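You operate a simulated robot arm through the tools that you are given. There is no shell and no other tool. Be economical: measure what you need, move in short steps, check, and stop when the job is done.

Carry out the task below with a simulated robot arm. There is one attempt and no reset: what you move stays moved.

JOB
Close the grey drawer. Then stack the jug that says "OIL" from the top of the steel bench on top of the jug marked "water". Then take the hollow steel block from the top of the black chest and put it on top of the measuring cup on the top of the tool cart. Then close the spare drawer. Then open the tools drawer, put the silver cap from the top of the black bench in the inside of the tools drawer and shut the drawer again. Then put one of the nut drivers from the top of the tool bench on top of the white lens. Then take the scoop and put it on the low shelf of the wash bench. Do these in the order given. Set down upright: hollow steel block.

Only the result counts: the job must be done as asked and must still hold three seconds after the hand-in. Knocking over, shifting, dropping, spilling or breaking anything else fails it. Lids that push on must go on centred and level and be pressed home; caps that screw on are set level and turned clockwise until they are tight.

ROBOT AND FRAMES
A 6-joint arm with a two-finger parallel gripper on a trunk, on a base that drives. Base frame: it is fixed to the floor where the robot stands at the start and does not move with it; the origin is under the middle of the robot, x ahead of it, y to its left, z up; the surface under the hand at the start is at about z = 0.76. Units: m, degrees, N and s.
Its first joint turns from -166.0 to 166.0 degrees. Places, roughly: cap [-8, -1.5, 1]; grey drawer [0.9, 0.2, 0.6]; hollow steel block (8x4x6 cm) [-8.7, -3.7, 1]; inside of the tools drawer [-8.2, -2.6, 0.7]; jug [0.25, 0.5, 0.75]; low shelf of the wash bench [-1.3, -1.6, 0.4]; measuring cup [-7.75, -6.75, 1]; nut driver (5x4x17 cm) [2.4, 2.2, 1]; scoop (10x6x16 cm) [-1.3, -1.4, 0.8]; spare drawer [-8.2, -3.6, 0.9]; tools drawer [-8.1, -2.6, 0.7]; white lens (18x6x4 cm) [0.4, 2.6, 0.9]. Payload 3.43 kg.
The tool frame sits at the grasp point between the pads (the TCP): z along the fingers, y along the line on which they close. The tips reach 0.034 m beyond it. Largest opening 0.128 m; finger width 0.024, thickness 0.012; the body of the gripper, 0.048 by 0.13 m, starts 0.096 m behind the TCP.
Orientation is that of the tool frame in the base frame, as [roll, pitch, yaw] about the fixed x, y, z axes, in that order (R = Rz(yaw) Ry(pitch) Rx(roll)). With the fingers straight down and closing along the base's y, the tool's x points along the base's -x, its y along +y and its z along -z.

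CONTROLS
- The arm moves only by the tool nudge_tool. Its argument "increments" is one flat list of numbers, 6 for each row, row after row: the shift along the base's x, y, z in units of 400 mm (1.0 is 400 mm), then the turn, a rotation vector about the base's x, y, z in units of 120 degrees (1.0 is 120 degrees). In form: [tx, ty, tz, wx, wy, wz, tx, ty, tz, wx, wy, wz, ...]. A call has 1 to 20 rows; each row is the pose to reach, as a shift and turn from the pose commanded when the call began. "claw" is the opening, from 0 (shut) to 1 (fully open), set as the call begins (left out, the last holds). A call with a number of a shift or a turn outside -1 to 1 is refused whole. A row lasts 0.2 s, in which the tool goes at most 0.05 m and 8.6 degrees; a call with a longer step from one row to the next is refused whole, and so is a gripper value outside its range. Where a pose cannot be reached the arm comes as near as it can. A force on the tool above 40 N (or 10 N above the force at the start of the call, whichever is more), or a blocked arm, ends the call early, and 0.2 s more pass. The fingers move at their own pace (about 0.153 m/s each) and stop on an object; they squeeze with about 36 N. The grip force told is the motor's: it shows also when the fingers shut on nothing. Time passes only in rows, and 0.2 s behind the last, so rows that repeat a pose let the fingers close. The reply holds the time, the measured pose of the TCP, the force on the tool along the base axes, the opening and the grip force, in the units named above and with some noise, with the torque about the TCP (base axes, N m) and any sound that the robot's microphone picked up, and new pictures: "views" is both (left out), scene, wrist or none.
- Cameras (640 x 400 px; columns grow to the right, rows downward): "scene" is now at [0.1396, 0.1985, 1.1598]; the picture's right is [-0.34, -0.94, 0.00], its down [-0.85, 0.30, -0.44] and it looks along [0.41, -0.15, -0.90] (base axes); focal length 214 px, centre (320, 200). "wrist" rides on the gripper at [0.076, -0.011, -0.16] in the tool frame; the picture's right is [0.15, 0.99, 0.00], its down [-0.88, 0.13, -0.46] and it looks along [-0.45, 0.07, 0.89] (tool axes); focal length 234 px, centre (320, 200). There is no depth. A picture from a camera that has moved, and an enlarged one, comes with that camera's place and axes in the base frame and with its lens.
- roll_base(legs): drives the robot by 1 to 6 legs, each [ahead, left, turn to the left] in m, m and degrees, along the robot's own axes; the way and the turn of a leg run together, so that a leg with both is an arc; at most 1.5 m and 180 degrees a leg. The arm and the cameras ride along, it lands a little off, and it stops where it bumps. It gives what a move gives, and a new picture of the scene camera.
- aim_head(pan, tilt): turns the head with the scene camera to pan (to the left, within 143 degrees either way) and tilt (down, from -29 to 69), counted from straight ahead of the robot. It gives what a move gives, and a new picture of the scene camera.
- close_up(camera, box): a new picture of the part [left, top, right, bottom] of that camera's present view, enlarged. No time passes.
- hand_in(): hands the job in; it is judged then, once.

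Work in short steps. Places have to be worked out from the pictures, the camera data and where the tool is seen: move nearer, look again, correct. Check each grasp and each placing, and mend what went wrong. You have 207 turns and 260 pictures in all, those below and enlarged ones among them. Open the gripper and draw the arm clear of the work before you hand the job in, unless the task says otherwise; then end with one line.

The tools are called after ">>>" as a command line: name --argument value ..., lists and objects as JSON in quotes. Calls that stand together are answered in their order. nudge_tool: Moves the arm, as the interface text tells. Its arguments: {"type":"object","properties":{"increments":{"type":"array","items":{"type":"number"}},"claw":{"type":"number"},"views":{"type":"string","enum":["both","scene","wrist","none"]}},"required":["increments"]} The other tools are called the same way: roll_base (legs) drives the base; aim_head (pan, tilt) turns the head that bears the scene camera; close_up (camera, box) takes an enlarged picture of a part of a camera's view; hand_in () hands the job in.

At the start:

```text
t: 0.0
tcp_pos: [0.4077, 0.4092, 0.9998]
ee_rot: [180.0, 0.1, -180.0]
contact_force: [0.7, 0.3, 1.4]
torque: [0.0, 0.01, 0.03]
opening: 0.1281
finger_force: 0.0
robot x, y, heading: [0.0016, -0.0005, 0.1]
head pan, tilt: [-19.6, 63.9]
```

scene: 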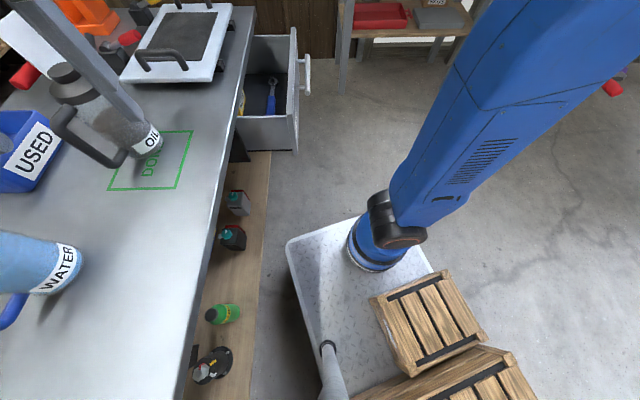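
wrist: 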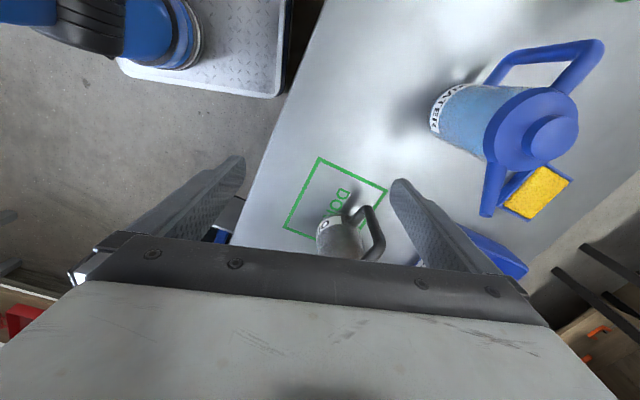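

I'll look at the grey drawer first, to size it up before pushing.

>>> aim_head --pan 0 --tilt 35

```text
t: 0.9
tcp_pos: [0.4074, 0.4103, 1.0006]
ee_rot: [180.0, 0.0, -180.0]
contact_force: [-0.2, 0.4, -0.3]
torque: [0.01, 0.0, 0.0]
opening: 0.128
finger_force: 0.0
robot x, y, heading: [0.0018, 0.0016, -0.0]
head pan, tilt: [0.0, 35.0]
camera scene: at [0.1691, 0.2193, 1.1983], right [0.0, -1.0, 0.0], down [-0.57, 0.0, -0.82], along [0.82, 0.0, -0.57], focal length 214 px, centre (320, 200)
```

scene: 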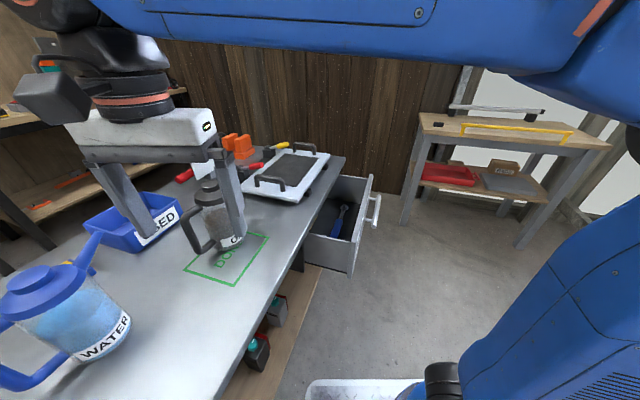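

I'll zoom on the drawer for its corners.

>>> close_up --camera "scene" --box '[260, 140, 420, 300]'

```text
2.50 times, centred on (340, 220) of scene
camera zoom: at [0.1691, 0.2193, 1.1983], right [0.0, -1.0, 0.0], down [-0.57, 0.0, -0.82], along [0.82, 0.0, -0.57], focal length 536 px, centre (270, 150)
```

zoom: 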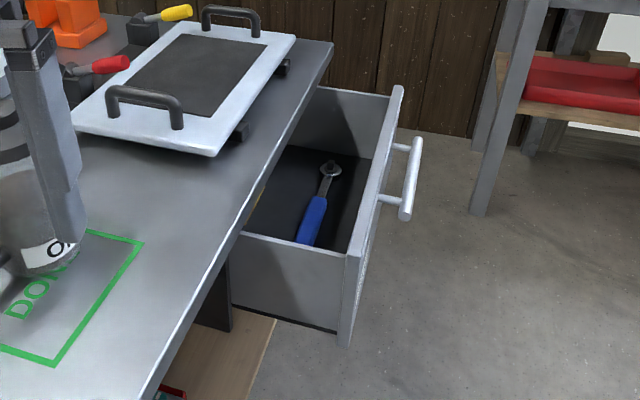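

The bench is turned about -17° relative to my frame. The drawer front runs from about (0.65, 0.12) to (1.10, -0.03), and its handle is near (0.92, -0.03, 0.62). I'll lift the tool and swing it right of the bench, turning it square to the drawer with the claw shut.

>>> nudge_tool --increments '[0, 0, 0.12, 0, 0, 0, 0, 0, 0.24, 0, 0, 0, 0.06, -0.09, 0.25, 0, 0, 0.055, 0.12, -0.18, 0.25, 0, 0, 0.11, 0.18, -0.27, 0.25, 0, 0, 0.165, 0.24, -0.36, 0.25, 0, 0, 0.22, 0.3, -0.45, 0.25, 0, 0, 0.275, 0.36, -0.54, 0.25, 0, 0, 0.33, 0.42, -0.63, 0.25, 0, 0, 0.385, 0.48, -0.72, 0.25, 0, 0, 0.44, 0.54, -0.81, 0.25, 0, 0, 0.5, 0.6, -0.9, 0.25, 0, 0, 0.555, 0.66, -0.99, 0.25, 0, 0, 0.608]' --claw 0 --views "scene"

```text
t: 3.7
tcp_pos: [0.6727, 0.0128, 1.1001]
ee_rot: [179.8, 0.0, -106.9]
contact_force: [0.1, -1.0, -0.5]
torque: [-0.01, -0.05, 0.02]
opening: 0.0
finger_force: 32.8
robot x, y, heading: [0.0002, 0.0025, -0.0]
head pan, tilt: [0.0, 35.0]
camera scene: at [0.1689, 0.2193, 1.1985], right [0.0, -1.0, 0.0], down [-0.57, 0.0, -0.82], along [0.82, 0.0, -0.57], focal length 214 px, centre (320, 200)
```

scene: 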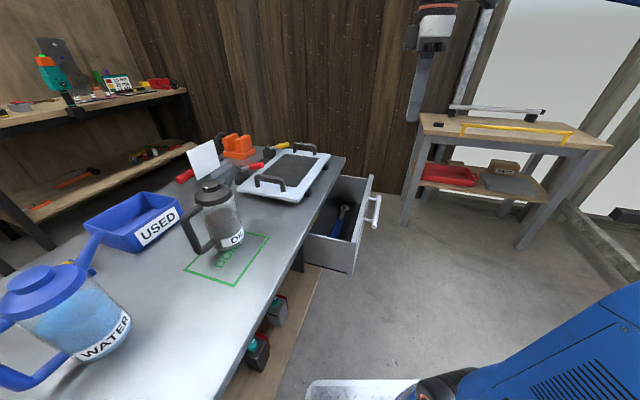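

The view is clear now. I'll drive slightly ahead for reach.

>>> roll_base --legs '[[0.14, -0.08, 0]]'

>>> close_up --camera "scene" --box '[260, 140, 420, 300]'

```text
t: 5.2
tcp_pos: [0.8124, -0.0652, 1.0996]
ee_rot: [179.9, 0.1, -107.0]
contact_force: [-0.6, 0.0, -0.2]
torque: [-0.02, 0.01, -0.04]
opening: 0.0
finger_force: 33.1
robot x, y, heading: [0.1371, -0.0779, 0.0]
head pan, tilt: [0.0, 35.0]
camera scene: at [0.3095, 0.1399, 1.1984], right [0.0, -1.0, 0.0], down [-0.57, 0.0, -0.82], along [0.82, 0.0, -0.57], focal length 214 px, centre (320, 200)
```

scene: 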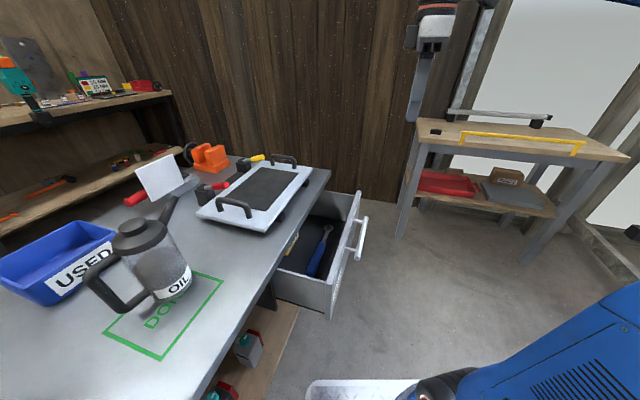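

```text
2.50 times, centred on (340, 220) of scene
camera zoom: at [0.3095, 0.1399, 1.1984], right [0.0, -1.0, 0.0], down [-0.57, 0.0, -0.82], along [0.82, 0.0, -0.57], focal length 536 px, centre (270, 150)
```

zoom: 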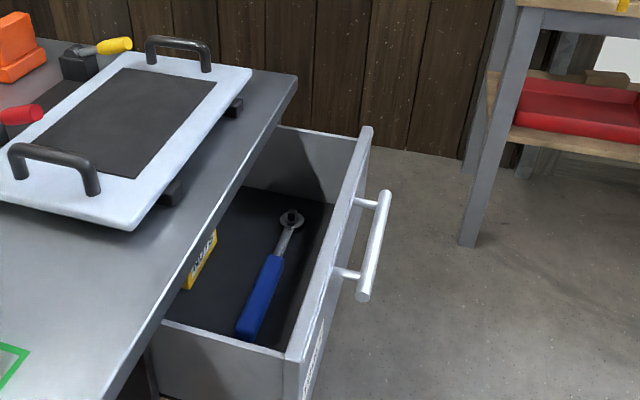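

The two views put the handle bar from (0.724, 0.033) to (0.922, -0.030) at z ≈ 0.70. I'll lower the shut claw just outside it.

>>> nudge_tool --increments '[0, -0.02, -0.1, 0, 0, 0, 0, -0.04, -0.2, 0, 0, 0, 0, -0.04, -0.3, 0, 0, 0, 0, -0.04, -0.4, 0, 0, 0, 0, -0.04, -0.5, 0, 0, 0, 0, -0.04, -0.6, 0, 0, 0, 0, -0.04, -0.7, 0, 0, 0, 0, -0.04, -0.8, 0, 0, 0, 0, -0.04, -0.9, 0, 0, 0, 0, -0.04, -1.0, 0, 0, 0]'

```text
t: 7.4
tcp_pos: [0.8117, -0.0828, 0.698]
ee_rot: [179.8, 0.1, -107.1]
contact_force: [1.2, 0.1, 1.4]
torque: [0.0, 0.0, -0.01]
opening: 0.0003
finger_force: 32.5
robot x, y, heading: [0.1407, -0.0799, 0.0]
head pan, tilt: [0.0, 35.0]
camera scene: at [0.3093, 0.1399, 1.1984], right [0.0, -1.0, 0.0], down [-0.57, 0.0, -0.82], along [0.82, 0.0, -0.57], focal length 214 px, centre (320, 200)
camera wrist: at [0.8009, -0.1596, 0.8586], right [-0.99, 0.15, 0.0], down [0.13, 0.88, 0.46], along [0.07, 0.45, -0.89], focal length 234 px, centre (320, 200)
```

scene: 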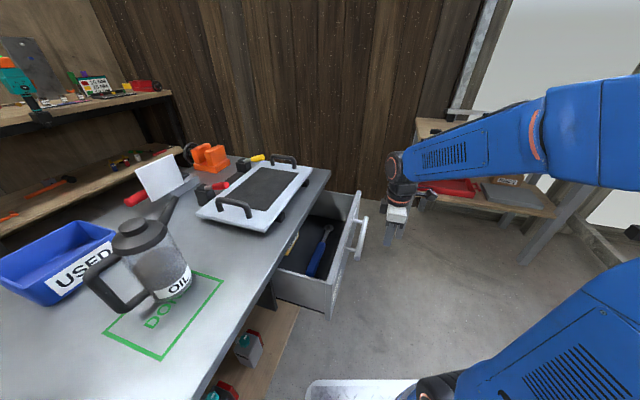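
wrist: 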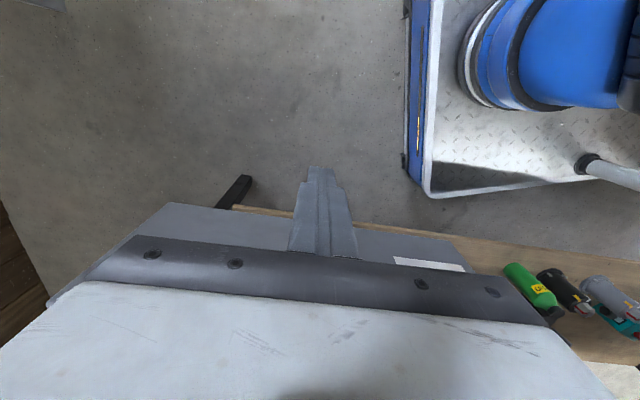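

The claw is outside the handle, as planned. I'll push along the drawer axis until it stops.

>>> nudge_tool --increments '[0.023, 0.0715, 0, 0, 0, 0, 0.046, 0.143, 0, 0, 0, 0, 0.068, 0.214, 0, 0, 0, 0, 0.091, 0.286, 0, 0, 0, 0, 0.114, 0.357, 0, 0, 0, 0, 0.137, 0.429, 0, 0, 0, 0, 0.16, 0.5, 0, 0, 0, 0, 0.175, 0.55, 0, 0, 0, 0]'

```text
t: 9.1
tcp_pos: [0.8778, 0.1219, 0.6989]
ee_rot: [179.8, -0.4, -107.1]
contact_force: [-0.9, -6.4, 1.9]
torque: [0.02, -0.04, -0.01]
opening: 0.0003
finger_force: 32.7
robot x, y, heading: [0.1377, -0.0806, 0.2]
head pan, tilt: [0.0, 35.0]
stopped in row 8: the force on the tool passed its limit at 62 N (the readings are from after the stop); the commanded pose is now the measured one
camera scene: at [0.3095, 0.1394, 1.1985], right [0.0, -1.0, 0.0], down [-0.57, 0.0, -0.82], along [0.82, 0.0, -0.57], focal length 214 px, centre (320, 200)
camera wrist: at [0.8676, 0.046, 0.8591], right [-0.99, 0.15, 0.0], down [0.14, 0.88, 0.45], along [0.06, 0.45, -0.89], focal length 234 px, centre (320, 200)
```

scene: 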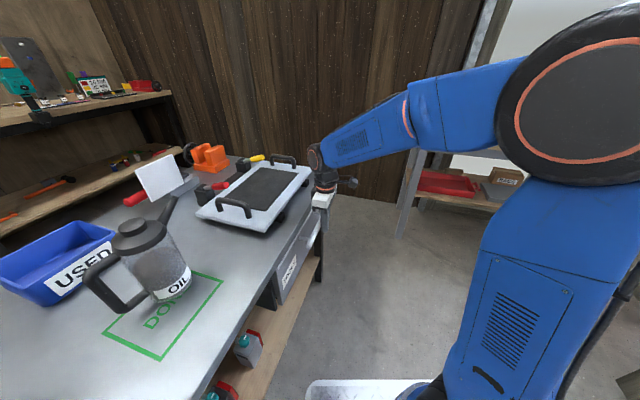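
wrist: 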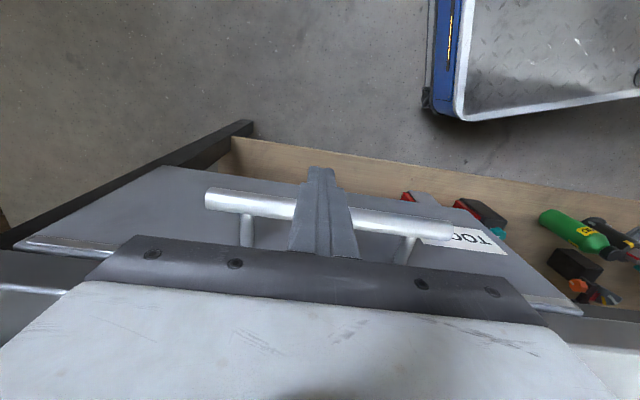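

The force spiked at the end of travel, with the drawer front flush under the bench edge. I'll back off, rise, and check it.

>>> nudge_tool --increments '[-0.03, -0.095, 0, 0, 0, 0, -0.06, -0.19, 0, 0, 0, 0, -0.075, -0.24, 0.08, 0, 0, 0, -0.09, -0.28, 0.18, 0, 0, 0, -0.09, -0.28, 0.3, 0, 0, 0, -0.09, -0.28, 0.42, 0, 0, 0, -0.09, -0.28, 0.54, 0, 0, 0, -0.09, -0.28, 0.66, 0, 0, 0, -0.09, -0.28, 0.78, 0, 0, 0, -0.09, -0.28, 0.9, 0, 0, 0, -0.09, -0.28, 1.0, 0, 0, 0]' --views "wrist"

>>> aim_head --pan 30 --tilt 50

```text
t: 11.5
tcp_pos: [0.8428, 0.0102, 1.0995]
ee_rot: [179.7, -0.4, -107.1]
contact_force: [0.1, 0.0, 0.0]
torque: [0.0, 0.01, 0.0]
opening: 0.0001
finger_force: 32.9
robot x, y, heading: [0.1369, -0.0764, -0.0]
head pan, tilt: [0.0, 35.0]
camera wrist: at [0.8318, -0.0648, 1.2592], right [-0.99, 0.15, 0.01], down [0.14, 0.88, 0.45], along [0.06, 0.45, -0.89], focal length 234 px, centre (320, 200)
```

wrist: 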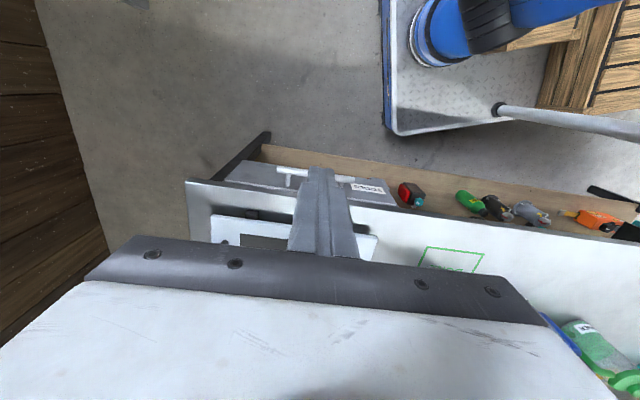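

```text
t: 12.4
tcp_pos: [0.8423, 0.0108, 1.098]
ee_rot: [179.8, -0.4, -107.1]
contact_force: [-0.4, 1.1, 0.8]
torque: [0.01, -0.02, -0.04]
opening: 0.0002
finger_force: 33.4
robot x, y, heading: [0.1418, -0.082, -0.4]
head pan, tilt: [30.0, 50.0]
camera scene: at [0.2883, 0.1782, 1.1767], right [0.5, -0.87, 0.0], down [-0.66, -0.38, -0.64], along [0.56, 0.32, -0.77], focal length 214 px, centre (320, 200)
```

scene: 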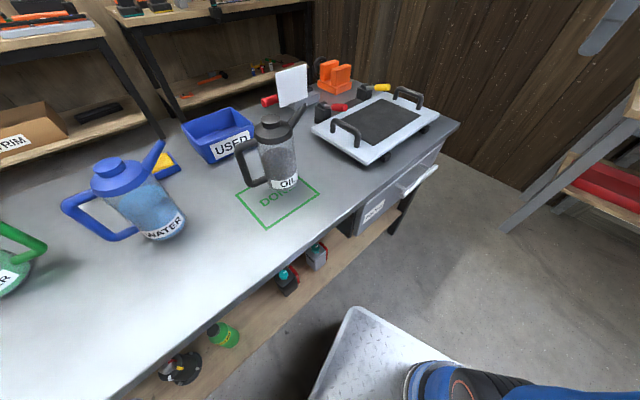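

The grey drawer is shut. Next I'll study the jugs closely, including the green one at the left.

>>> aim_head --pan 70 --tilt 45

>>> close_up --camera "scene" --box '[160, 80, 480, 280]'

```text
t: 13.5
tcp_pos: [0.8423, 0.0114, 1.0979]
ee_rot: [179.9, -0.5, -107.0]
contact_force: [0.6, 0.0, 0.2]
torque: [0.02, 0.0, -0.04]
opening: 0.0
finger_force: 33.2
robot x, y, heading: [0.1417, -0.0789, -0.1]
head pan, tilt: [70.0, 45.0]
camera scene: at [0.2494, 0.2161, 1.1836], right [0.94, -0.34, 0.0], down [-0.24, -0.66, -0.71], along [0.24, 0.66, -0.71], focal length 214 px, centre (320, 200)
```

scene: 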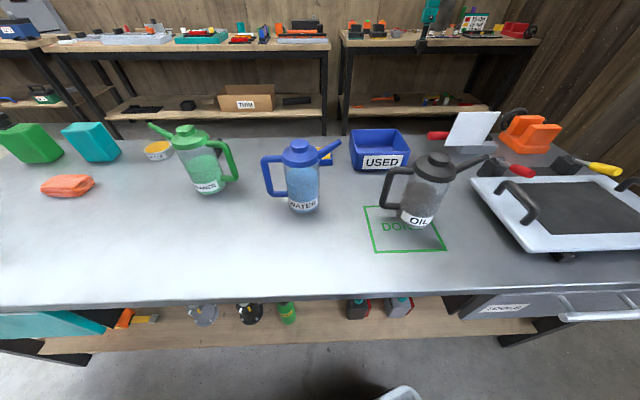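

```text
2.00 times, centred on (320, 180) of scene
camera zoom: at [0.2494, 0.2161, 1.1836], right [0.94, -0.34, 0.0], down [-0.24, -0.66, -0.71], along [0.24, 0.66, -0.71], focal length 429 px, centre (320, 240)
```

zoom: 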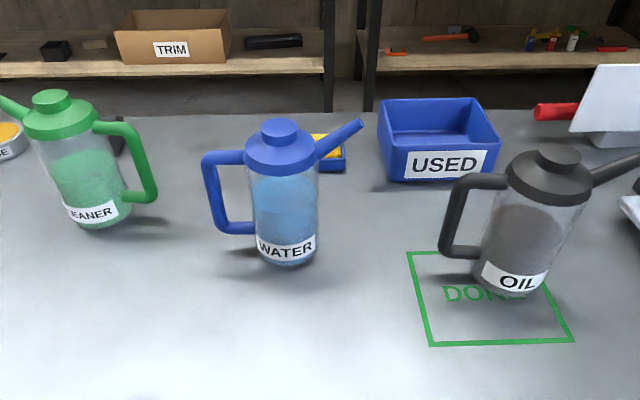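

The labels read CLEANER, WATER and OIL. OIL's axis is near (0.59, 0.46) with its knob top at z ≈ 0.945, and WATER's is near (0.345, 0.60) with its knob top at z ≈ 0.95. I'll open the claw, go over OIL and look down.

>>> nudge_tool --increments '[-0.05, 0.077, 0.07, 0, 0, -0.066, -0.1, 0.154, 0.14, 0, 0, -0.132, -0.145, 0.23, 0.14, 0, 0, -0.198, -0.19, 0.307, 0.14, 0, 0, -0.264, -0.24, 0.384, 0.14, 0, 0, -0.33, -0.29, 0.46, 0.14, 0, 0, -0.396, -0.34, 0.538, 0.14, 0, 0, -0.462, -0.39, 0.615, 0.14, 0, 0, -0.528, -0.435, 0.69, 0.14, 0, 0, -0.594, -0.48, 0.77, 0.14, 0, 0, -0.66, -0.53, 0.846, 0.14, 0, 0, -0.726, -0.58, 0.92, 0.14, 0, 0, -0.792, -0.63, 1.0, 0.14, 0, 0, -0.858]' --claw 1

```text
t: 16.3
tcp_pos: [0.591, 0.4094, 1.1505]
ee_rot: [179.6, -0.3, 149.8]
contact_force: [0.2, 0.7, 0.2]
torque: [0.05, -0.05, 0.06]
opening: 0.128
finger_force: 0.1
robot x, y, heading: [0.1393, -0.0771, -0.2]
head pan, tilt: [70.0, 45.0]
camera scene: at [0.2495, 0.216, 1.1836], right [0.94, -0.34, 0.0], down [-0.24, -0.66, -0.71], along [0.24, 0.66, -0.71], focal length 214 px, centre (320, 200)
camera wrist: at [0.5202, 0.4355, 1.3114], right [0.37, 0.93, 0.01], down [0.83, -0.33, 0.45], along [0.42, -0.16, -0.89], focal length 234 px, centre (320, 200)
```

scene: 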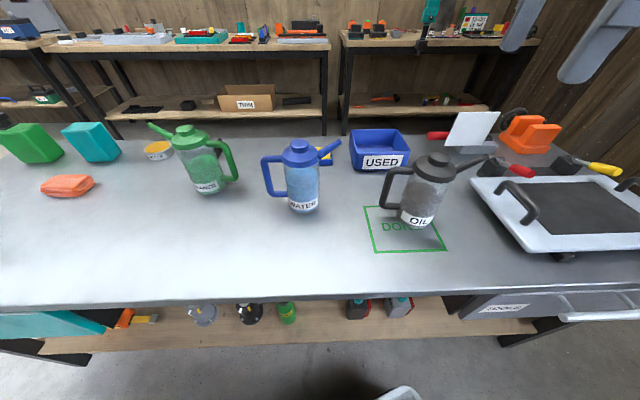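
wrist: 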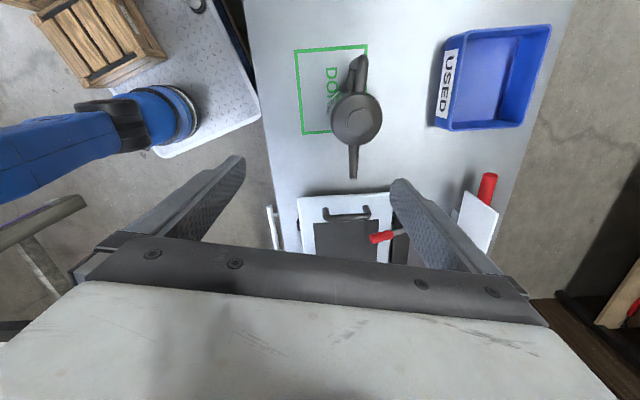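

From above, OIL's knob is at (0.586, 0.4715) and its handle–spout axis is at about 155°. I'll centre the open claw and lower it around the body.

>>> nudge_tool --increments '[-0.006, 0.08, -0.05, 0, 0, 0.02, -0.012, 0.155, -0.1, 0, 0, 0.042, -0.012, 0.155, -0.2, 0, 0, 0.042, -0.012, 0.155, -0.28, 0, 0, 0.042]'

```text
t: 17.3
tcp_pos: [0.587, 0.4713, 1.0429]
ee_rot: [179.8, -0.5, 155.1]
contact_force: [0.1, 0.2, -1.3]
torque: [-0.02, 0.01, -0.01]
opening: 0.1279
finger_force: 0.1
robot x, y, heading: [0.1403, -0.0787, -0.0]
head pan, tilt: [70.0, 45.0]
camera scene: at [0.2493, 0.2163, 1.1836], right [0.94, -0.34, 0.0], down [-0.24, -0.66, -0.71], along [0.24, 0.66, -0.71], focal length 214 px, centre (320, 200)
camera wrist: at [0.5137, 0.4916, 1.2032], right [0.28, 0.96, 0.01], down [0.86, -0.26, 0.45], along [0.43, -0.12, -0.89], focal length 234 px, centre (320, 200)
```

scene: 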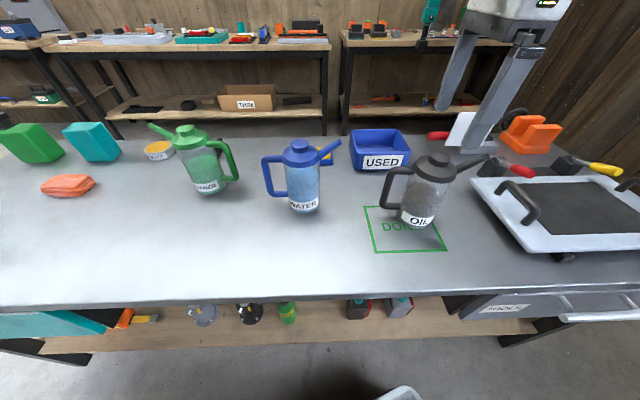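
wrist: 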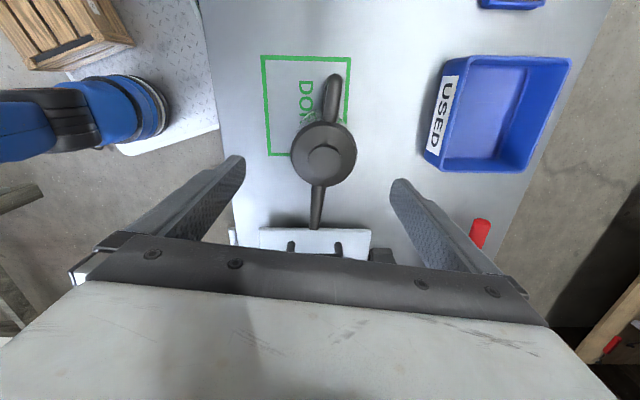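

The jug sits centred between the fingers, within a few mm. I'll lower to grasp height.

>>> nudge_tool --increments '[0.002, 0.01, -0.1, 0, 0, 0, 0.002, 0.01, -0.2, 0, 0, 0, 0.002, 0.01, -0.3, 0, 0, 0, 0.002, 0.01, -0.38, 0, 0, 0, 0.002, 0.01, -0.435, 0, 0, 0]'

```text
t: 18.5
tcp_pos: [0.5859, 0.4772, 0.8679]
ee_rot: [179.8, -0.3, 155.0]
contact_force: [-0.1, -0.2, -0.2]
torque: [0.02, 0.01, 0.03]
opening: 0.1279
finger_force: 0.1
robot x, y, heading: [0.139, -0.0808, 0.1]
head pan, tilt: [70.0, 45.0]
camera scene: at [0.2494, 0.2162, 1.1836], right [0.94, -0.34, 0.0], down [-0.24, -0.66, -0.71], along [0.24, 0.66, -0.71], focal length 214 px, centre (320, 200)
camera wrist: at [0.5135, 0.4965, 1.0288], right [0.28, 0.96, 0.01], down [0.86, -0.26, 0.45], along [0.43, -0.12, -0.89], focal length 234 px, centre (320, 200)
```

scene: 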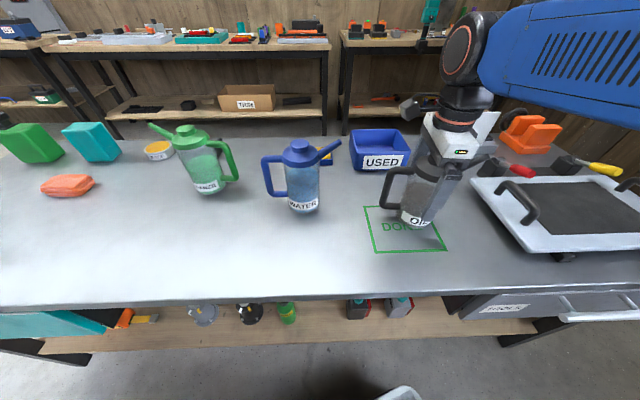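
wrist: 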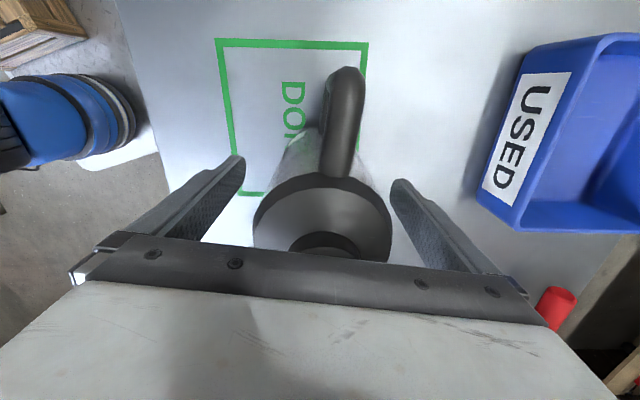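

Clear all round. Now I'll close on the jug and lift it slightly to test the grip.

>>> nudge_tool --increments '[0, 0, 0, 0, 0, 0, 0, 0, 0, 0, 0, 0, 0, 0, 0, 0, 0, 0, 0, 0, 0.02, 0, 0, 0, 0, 0, 0.07, 0, 0, 0]' --claw 0

```text
t: 19.7
tcp_pos: [0.5875, 0.4757, 0.8967]
ee_rot: [179.7, -0.4, 155.0]
contact_force: [-1.4, 0.8, -3.9]
torque: [0.01, 0.01, 0.03]
opening: 0.0856
finger_force: 36.1
robot x, y, heading: [0.1387, -0.0772, -0.0]
head pan, tilt: [70.0, 45.0]
camera scene: at [0.2495, 0.2164, 1.1835], right [0.94, -0.34, 0.0], down [-0.24, -0.66, -0.71], along [0.24, 0.66, -0.71], focal length 214 px, centre (320, 200)
camera wrist: at [0.514, 0.4964, 1.0565], right [0.28, 0.96, 0.0], down [0.86, -0.26, 0.45], along [0.43, -0.12, -0.89], focal length 234 px, centre (320, 200)
```

scene: 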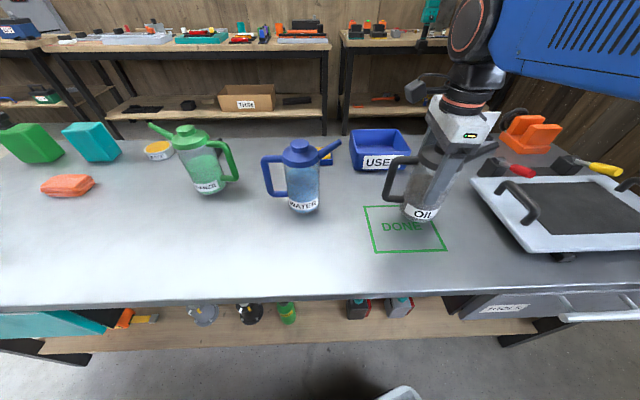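
wrist: 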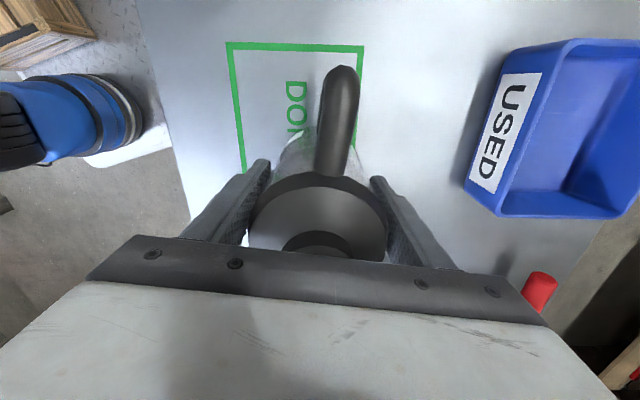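

The jug is held (opening 0.0856) and weighs only about 4 N. I'll lift it well above the WATER knob and come alongside to measure that knob.

>>> nudge_tool --increments '[0, 0, 0.1, 0, 0, 0, 0, 0, 0.2, 0, 0, 0, 0, 0, 0.3, 0, 0, 0, 0, 0, 0.4, 0, 0, 0, 0, 0, 0.51, 0, 0, 0, -0.073, 0.077, 0.51, 0, 0, 0, -0.146, 0.155, 0.51, 0, 0, 0, -0.22, 0.233, 0.51, 0, 0, 0, -0.294, 0.31, 0.51, 0, 0, 0]'

>>> close_up --camera "scene" --box '[220, 40, 460, 240]'

```text
t: 21.7
tcp_pos: [0.4675, 0.5867, 1.0817]
ee_rot: [179.5, -0.5, 155.0]
contact_force: [1.1, -0.5, -4.5]
torque: [0.04, 0.08, 0.01]
opening: 0.0857
finger_force: 36.0
out of reach, approached as far as the arm can: row 8, 9
robot x, y, heading: [0.139, -0.0767, 0.0]
head pan, tilt: [70.0, 45.0]
camera scene: at [0.2498, 0.2161, 1.1836], right [0.94, -0.34, 0.0], down [-0.24, -0.66, -0.71], along [0.24, 0.66, -0.71], focal length 214 px, centre (320, 200)
camera wrist: at [0.3942, 0.6054, 1.2415], right [0.29, 0.96, 0.01], down [0.85, -0.26, 0.45], along [0.43, -0.12, -0.89], focal length 234 px, centre (320, 200)
```

scene: 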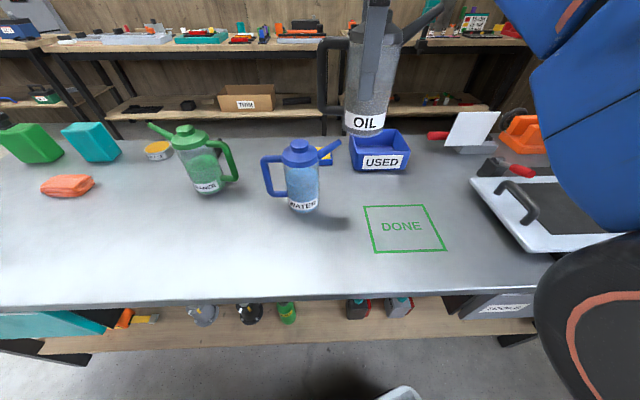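
wrist: 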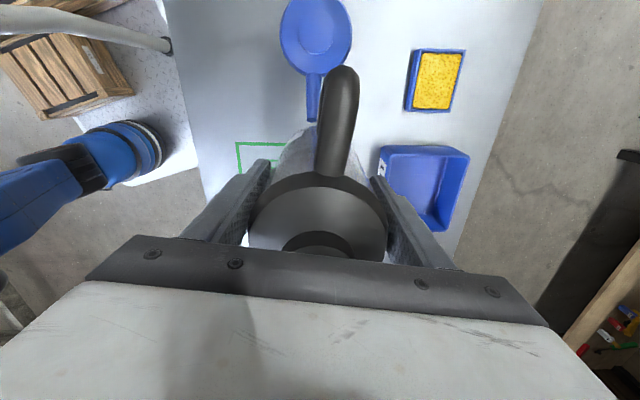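

```text
2.00 times, centred on (340, 140) of scene
camera zoom: at [0.2498, 0.2161, 1.1836], right [0.94, -0.34, 0.0], down [-0.24, -0.66, -0.71], along [0.24, 0.66, -0.71], focal length 429 px, centre (280, 320)
```

zoom: 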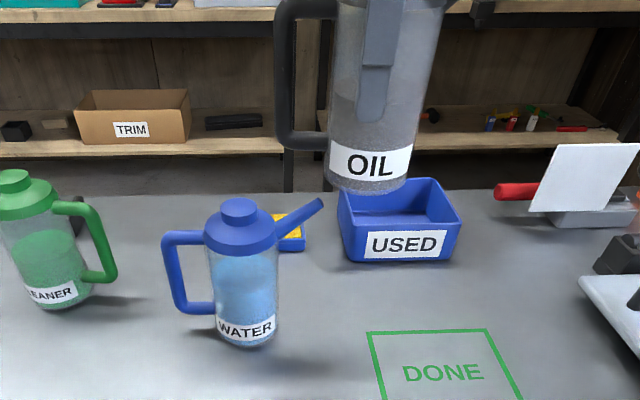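

This pose is at the edge of reach, so I'll retract the arm, raise it, and drive the base nearer the bench.

>>> nudge_tool --increments '[0, -0.1, 0, 0, 0, 0, 0, -0.2, 0.02, 0, 0, 0, 0, -0.3, 0.06, 0, 0, 0, 0, -0.3, 0.12, 0, 0, 0]' --views "none"

>>> roll_base --legs '[[-0.06, 0.08, 0]]'

```text
t: 22.7
tcp_pos: [0.4685, 0.4656, 1.1285]
ee_rot: [179.7, -0.3, 155.0]
contact_force: [0.0, -0.3, -4.5]
torque: [0.0, 0.01, -0.01]
opening: 0.0858
finger_force: 35.7
robot x, y, heading: [0.1389, -0.0813, 0.0]
head pan, tilt: [70.0, 45.0]
```

```text
t: 23.9
tcp_pos: [0.407, 0.5471, 1.1279]
ee_rot: [179.8, -0.4, 155.0]
contact_force: [-0.1, -0.4, -4.7]
torque: [0.05, 0.01, 0.03]
opening: 0.0856
finger_force: 36.0
robot x, y, heading: [0.0806, 0.0022, -0.1]
head pan, tilt: [70.0, 45.0]
camera scene: at [0.1897, 0.2972, 1.1836], right [0.94, -0.34, 0.0], down [-0.24, -0.66, -0.71], along [0.24, 0.66, -0.71], focal length 214 px, centre (320, 200)
```

scene: 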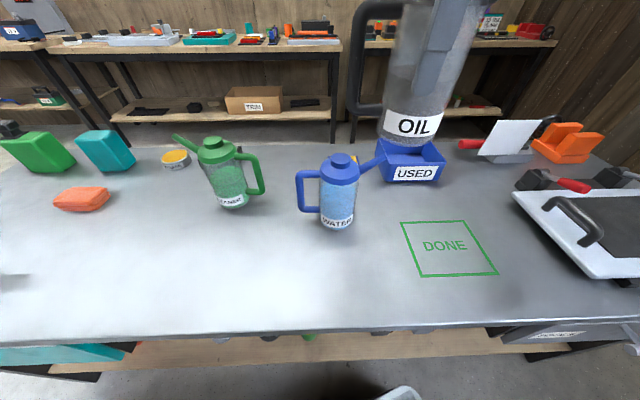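

Clear. I'll shift slightly so the wrist camera sees the WATER knob beside the held jug.

>>> nudge_tool --increments '[0.025, -0.11, 0, 0, 0, 0]' --views "none"

>>> close_up --camera "wrist" --box '[220, 0, 540, 200]'

>>> close_up --camera "scene" --box '[240, 0, 480, 240]'

```text
t: 24.3
tcp_pos: [0.4171, 0.5048, 1.1278]
ee_rot: [179.9, -0.3, 155.1]
contact_force: [-0.5, 2.0, -6.7]
torque: [-0.11, 0.07, 0.0]
opening: 0.0854
finger_force: 36.3
robot x, y, heading: [0.0859, 0.0022, 0.1]
head pan, tilt: [70.0, 45.0]
```

```text
2.00 times, centred on (380, 100) of wrist
camera zoom: at [0.3442, 0.5256, 1.288], right [0.28, 0.96, 0.0], down [0.86, -0.25, 0.45], along [0.43, -0.13, -0.89], focal length 468 px, centre (200, 400)
```

zoom: 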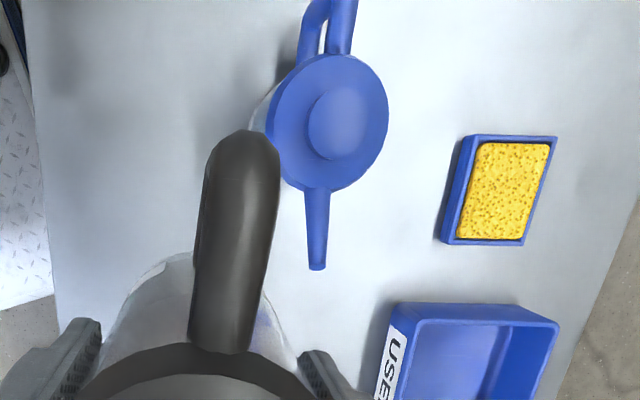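

```text
1.67 times, centred on (360, 120) of scene
camera zoom: at [0.1895, 0.2979, 1.1834], right [0.94, -0.34, 0.0], down [-0.24, -0.67, -0.71], along [0.24, 0.66, -0.71], focal length 358 px, centre (253, 333)
```

zoom: 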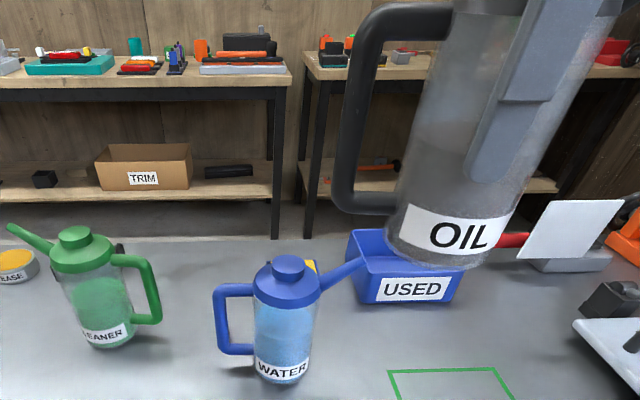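

The WATER knob is at (0.3475, 0.616), top z ≈ 0.945; both cameras agree. I'll move above it and come down to about 1 cm over it.

>>> nudge_tool --increments '[-0.044, 0.07, 0, 0, 0, 0, -0.088, 0.14, 0, 0, 0, 0, -0.132, 0.21, 0, 0, 0, 0, -0.175, 0.278, 0, 0, 0, 0, -0.175, 0.278, -0.08, 0, 0, 0, -0.175, 0.278, -0.15, 0, 0, 0]' --views "none"

>>> close_up --camera "scene" --box '[220, 0, 460, 240]'

>>> close_up --camera "wrist" --box '[160, 0, 480, 300]'

```text
t: 25.7
tcp_pos: [0.3476, 0.6147, 1.0675]
ee_rot: [179.8, -0.4, 155.1]
contact_force: [0.5, -0.4, -3.9]
torque: [0.03, 0.02, 0.01]
opening: 0.0857
finger_force: 36.5
out of reach, approached as far as the arm can: row 3, 4
robot x, y, heading: [0.0809, 0.0022, 0.2]
head pan, tilt: [70.0, 45.0]
```

```text
1.67 times, centred on (340, 120) of scene
camera zoom: at [0.1896, 0.2973, 1.1836], right [0.94, -0.34, 0.0], down [-0.24, -0.66, -0.71], along [0.24, 0.66, -0.71], focal length 358 px, centre (287, 333)
```

zoom: 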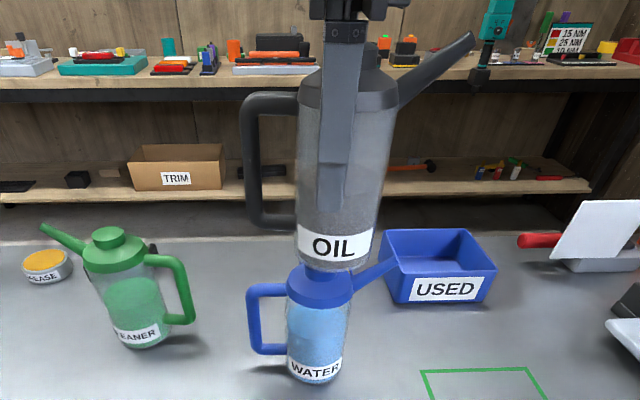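

```text
1.33 times, centred on (320, 150) of wrist
camera zoom: at [0.275, 0.635, 1.2294], right [0.28, 0.96, 0.01], down [0.86, -0.26, 0.45], along [0.43, -0.12, -0.89], focal length 312 px, centre (320, 267)
```

zoom: 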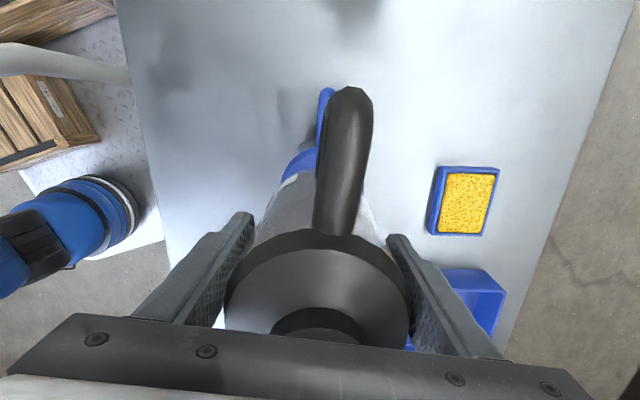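

Nearly aligned; I'll zoom in to measure the residual offset.

>>> close_up --camera "scene" --box '[300, 130, 380, 230]'

```text
4.00 times, centred on (340, 180) of scene
camera zoom: at [0.1896, 0.2973, 1.1836], right [0.94, -0.34, 0.0], down [-0.24, -0.66, -0.71], along [0.24, 0.66, -0.71], focal length 858 px, centre (240, 280)
```

zoom: 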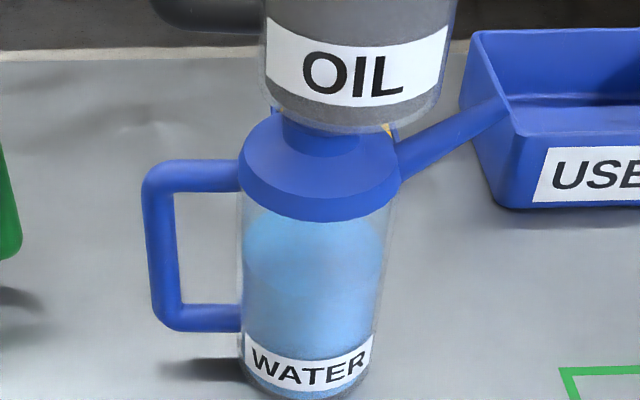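

In the scene view OIL's base sits about 12 mm too far right of WATER's axis. I'll correct by (-0.011, +0.004) and re-check.

>>> nudge_tool --increments '[-0.028, 0.011, 0, 0, 0, 0, -0.028, 0.011, -0.01, 0, 0, 0]' --views "none"

>>> close_up --camera "scene" --box '[300, 130, 380, 230]'

```text
t: 26.3
tcp_pos: [0.3355, 0.6193, 1.0646]
ee_rot: [179.8, -0.4, 155.1]
contact_force: [0.7, -0.3, -4.7]
torque: [0.02, 0.04, 0.03]
opening: 0.0856
finger_force: 36.1
robot x, y, heading: [0.0808, 0.0031, 0.1]
head pan, tilt: [70.0, 45.0]
```

```text
4.00 times, centred on (340, 180) of scene
camera zoom: at [0.1897, 0.2973, 1.1835], right [0.94, -0.34, 0.0], down [-0.24, -0.66, -0.71], along [0.24, 0.66, -0.71], focal length 858 px, centre (240, 280)
```

zoom: 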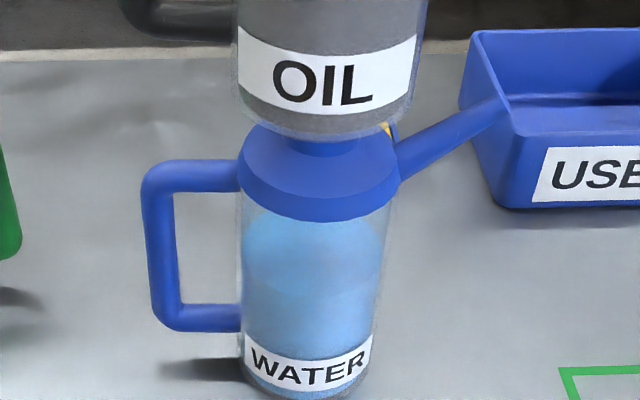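

Aligned within about 1 mm. I'll lower gently until contact.

>>> nudge_tool --increments '[0, 0, -0.01, 0, 0, 0, 0, 0, -0.02, 0, 0, 0, 0, 0, -0.025, 0, 0, 0, 0, 0, -0.025, 0, 0, 0]' --views "none"

>>> close_up --camera "scene" --box '[300, 130, 380, 230]'

```text
t: 27.3
tcp_pos: [0.3362, 0.619, 1.0539]
ee_rot: [179.8, -0.4, 155.1]
contact_force: [0.2, -0.1, -4.3]
torque: [0.04, 0.02, 0.01]
opening: 0.0858
finger_force: 35.9
robot x, y, heading: [0.0816, 0.0011, 0.2]
head pan, tilt: [70.0, 45.0]
```

```text
4.00 times, centred on (340, 180) of scene
camera zoom: at [0.1897, 0.2973, 1.1835], right [0.94, -0.34, 0.0], down [-0.24, -0.66, -0.71], along [0.24, 0.66, -0.71], focal length 858 px, centre (240, 280)
```

zoom: 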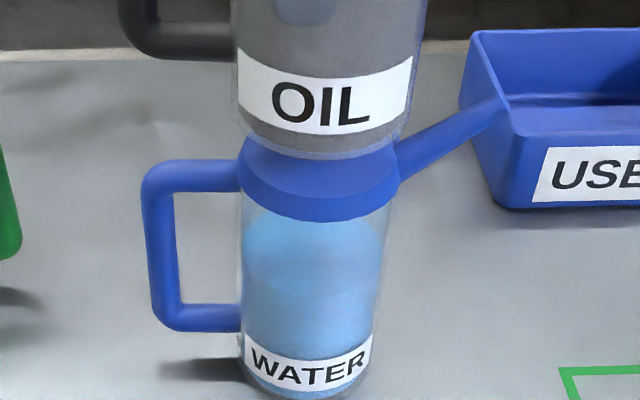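

Still about 4 N (weight only), so there's no contact yet. I'll continue in 2 mm steps.

>>> nudge_tool --increments '[0, 0, -0.005, 0, 0, 0, 0, 0, -0.01, 0, 0, 0, 0, 0, -0.01, 0, 0, 0]' --views "none"

>>> nudge_tool --increments '[0, 0, -0.005, 0, 0, 0, 0, 0, -0.01, 0, 0, 0, 0, 0, -0.01, 0, 0, 0]' --views "none"

```text
t: 28.1
tcp_pos: [0.3361, 0.6178, 1.0523]
ee_rot: [179.7, -0.5, 155.1]
contact_force: [0.1, 2.5, 21.4]
torque: [-0.65, 0.09, 0.01]
opening: 0.0856
finger_force: 36.5
robot x, y, heading: [0.0826, 0.0013, -0.0]
head pan, tilt: [70.0, 45.0]
```

```text
t: 28.9
tcp_pos: [0.3364, 0.6188, 1.0475]
ee_rot: [179.8, -0.4, 155.1]
contact_force: [1.7, 1.7, 33.5]
torque: [-0.94, 0.17, 0.02]
opening: 0.0857
finger_force: 35.8
robot x, y, heading: [0.0817, 0.0019, -0.1]
head pan, tilt: [70.0, 45.0]
```

Contact came at z ≈ 1.0525, with a torque that suggests bearing on the -y side. I'll rise a little, shift 5 mm toward -y, and touch again.

>>> nudge_tool --increments '[0, 0, 0.015, 0, 0, 0, 0, 0, 0.025, 0, 0, 0, 0, -0.0125, 0.025, 0, 0, 0, 0, -0.0125, 0.025, 0, 0, 0]' --views "none"

>>> nudge_tool --increments '[0, 0, -0.007, 0, 0, 0, 0, 0, -0.014, 0, 0, 0, 0, 0, -0.014, 0, 0, 0]' --views "none"

>>> close_up --camera "scene" --box '[280, 20, 400, 240]'

```text
t: 29.9
tcp_pos: [0.336, 0.614, 1.055]
ee_rot: [179.7, -0.4, 155.1]
contact_force: [-0.1, 0.3, -4.1]
torque: [0.03, 0.04, 0.0]
opening: 0.0857
finger_force: 36.5
robot x, y, heading: [0.0774, -0.0017, -0.1]
head pan, tilt: [70.0, 45.0]
```

```text
t: 30.7
tcp_pos: [0.3359, 0.614, 1.051]
ee_rot: [179.8, -0.4, 155.2]
contact_force: [0.0, 0.1, -4.2]
torque: [0.05, 0.05, 0.03]
opening: 0.0854
finger_force: 35.9
robot x, y, heading: [0.0781, 0.0023, 0.0]
head pan, tilt: [70.0, 45.0]
```

```text
1.82 times, centred on (340, 130) of scene
camera zoom: at [0.1897, 0.2973, 1.1835], right [0.94, -0.34, 0.0], down [-0.24, -0.66, -0.71], along [0.24, 0.66, -0.71], focal length 390 px, centre (284, 327)
```

zoom: 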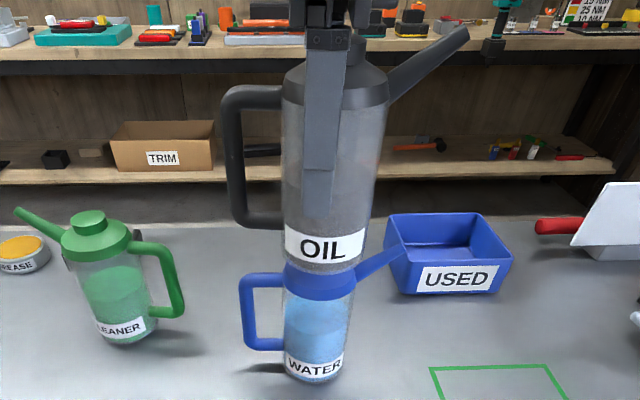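

Not touching yet; 2 mm more at a time.

>>> nudge_tool --increments '[0, 0, -0.004, 0, 0, 0, 0, 0, -0.004, 0, 0, 0]' --views "none"

>>> nudge_tool --increments '[0, 0, -0.003, 0, 0, 0, 0, 0, -0.003, 0, 0, 0]' --views "none"

```text
t: 31.3
tcp_pos: [0.3368, 0.6138, 1.0486]
ee_rot: [179.8, -0.4, 155.2]
contact_force: [0.0, 0.9, -4.4]
torque: [0.01, 0.06, 0.0]
opening: 0.0853
finger_force: 35.1
robot x, y, heading: [0.0789, 0.0006, -0.2]
head pan, tilt: [70.0, 45.0]
```

```text
t: 31.9
tcp_pos: [0.3369, 0.6151, 1.0467]
ee_rot: [179.8, -0.4, 155.1]
contact_force: [0.0, 0.8, -2.6]
torque: [0.01, 0.03, 0.02]
opening: 0.0855
finger_force: 36.4
robot x, y, heading: [0.0817, 0.0012, 0.2]
head pan, tilt: [70.0, 45.0]
```

Just touching now. A hair more, then I'll read the force before opening.

>>> nudge_tool --increments '[0, 0, -0.004, 0, 0, 0, 0, 0, -0.004, 0, 0, 0]' --views "none"

```text
t: 32.5
tcp_pos: [0.336, 0.6137, 1.0478]
ee_rot: [179.7, -0.3, 155.1]
contact_force: [-0.3, 1.6, 19.6]
torque: [-0.7, 0.12, 0.02]
opening: 0.0856
finger_force: 36.1
robot x, y, heading: [0.0833, 0.0019, 0.2]
head pan, tilt: [70.0, 45.0]
```

Re-checking against OIL's known geometry puts WATER at y ≈ 0.617, so the original alignment was better and the torque comes from edge-first contact. I'll lift, undo the shift, touch down lightly, then release.

>>> nudge_tool --increments '[0, 0, 0.015, 0, 0, 0, 0, 0.014, 0.025, 0, 0, 0, 0, 0.014, 0.025, 0, 0, 0, 0, 0.014, 0.015, 0, 0, 0, 0, 0.014, 0.008, 0, 0, 0, 0, 0.014, 0.004, 0, 0, 0, 0, 0.014, 0.004, 0, 0, 0]' --views "none"

>>> nudge_tool --increments '[0, 0, -0.004, 0, 0, 0, 0, 0, -0.004, 0, 0, 0]' --views "none"

>>> close_up --camera "scene" --box '[300, 130, 380, 230]'

```text
t: 34.1
tcp_pos: [0.3365, 0.6189, 1.0473]
ee_rot: [179.9, -0.4, 155.0]
contact_force: [0.1, 0.1, -4.1]
torque: [0.02, 0.03, 0.01]
opening: 0.0855
finger_force: 36.1
robot x, y, heading: [0.085, 0.0006, -0.2]
head pan, tilt: [70.0, 45.0]
```

```text
t: 34.7
tcp_pos: [0.3358, 0.6197, 1.0476]
ee_rot: [179.6, -0.4, 155.1]
contact_force: [0.8, 0.3, 12.5]
torque: [-0.59, -0.05, 0.05]
opening: 0.0855
finger_force: 36.5
robot x, y, heading: [0.077, 0.0052, -0.2]
head pan, tilt: [70.0, 45.0]
```

```text
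4.00 times, centred on (340, 180) of scene
camera zoom: at [0.1896, 0.2969, 1.1837], right [0.94, -0.34, 0.0], down [-0.24, -0.66, -0.71], along [0.24, 0.66, -0.71], focal length 858 px, centre (240, 280)
```

zoom: 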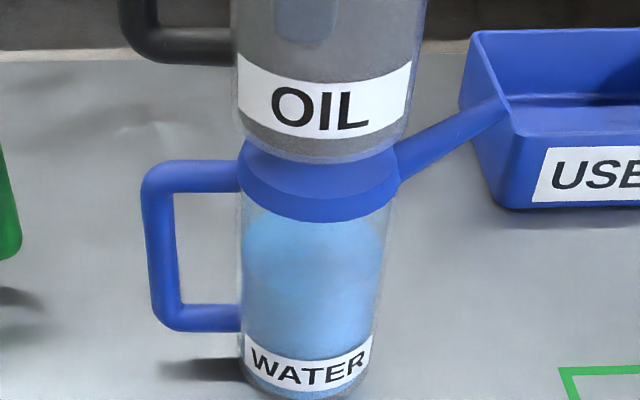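

The torque and the visuals differ by under 1 cm, so I'll take the compromise of about 3 mm back toward -y, touch lightly, and then release.

>>> nudge_tool --increments '[0, 0, 0.012, 0, 0, 0, 0, -0.009, 0.015, 0, 0, 0, 0, -0.009, 0.015, 0, 0, 0, 0, -0.009, 0.006, 0, 0, 0, 0, -0.009, 0.002, 0, 0, 0, 0, -0.009, 0.001, 0, 0, 0]' --views "none"

```text
t: 36.1
tcp_pos: [0.3357, 0.6172, 1.0481]
ee_rot: [179.7, -0.4, 155.0]
contact_force: [0.2, 1.1, 7.0]
torque: [-0.26, 0.06, -0.01]
opening: 0.0858
finger_force: 36.0
robot x, y, heading: [0.0848, -0.0004, -0.0]
head pan, tilt: [70.0, 45.0]
```

Light contact, with the torque consistent with the knob's near edge. I'll ease the claw open slightly.

>>> nudge_tool --increments '[0, 0, 0, 0, 0, 0, 0, 0, 0, 0, 0, 0, 0, 0, 0, 0, 0, 0]' --claw 0.74

```text
t: 36.9
tcp_pos: [0.337, 0.6151, 1.0474]
ee_rot: [179.8, -0.4, 155.1]
contact_force: [-0.3, 0.1, -0.7]
torque: [0.0, 0.0, 0.01]
opening: 0.0946
finger_force: 0.1
robot x, y, heading: [0.0786, -0.0009, -0.1]
head pan, tilt: [70.0, 45.0]
camera scene: at [0.1896, 0.2972, 1.1836], right [0.94, -0.34, 0.0], down [-0.24, -0.66, -0.71], along [0.24, 0.66, -0.71], focal length 214 px, centre (320, 200)
camera wrist: at [0.2635, 0.6363, 1.2075], right [0.28, 0.96, 0.0], down [0.86, -0.26, 0.45], along [0.43, -0.12, -0.89], focal length 234 px, centre (320, 200)
```

scene: 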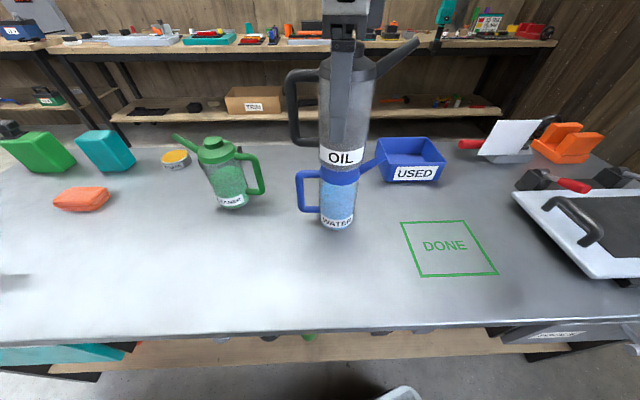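
wrist: 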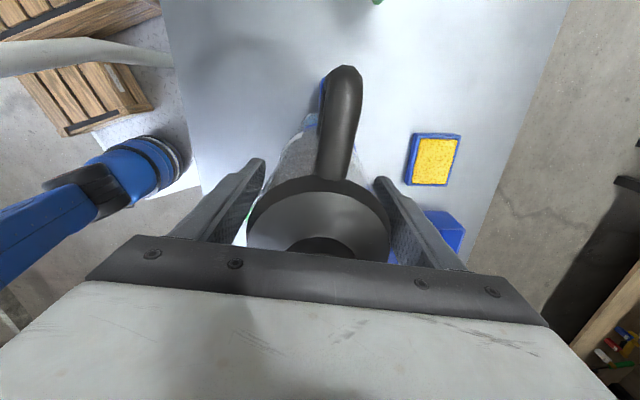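

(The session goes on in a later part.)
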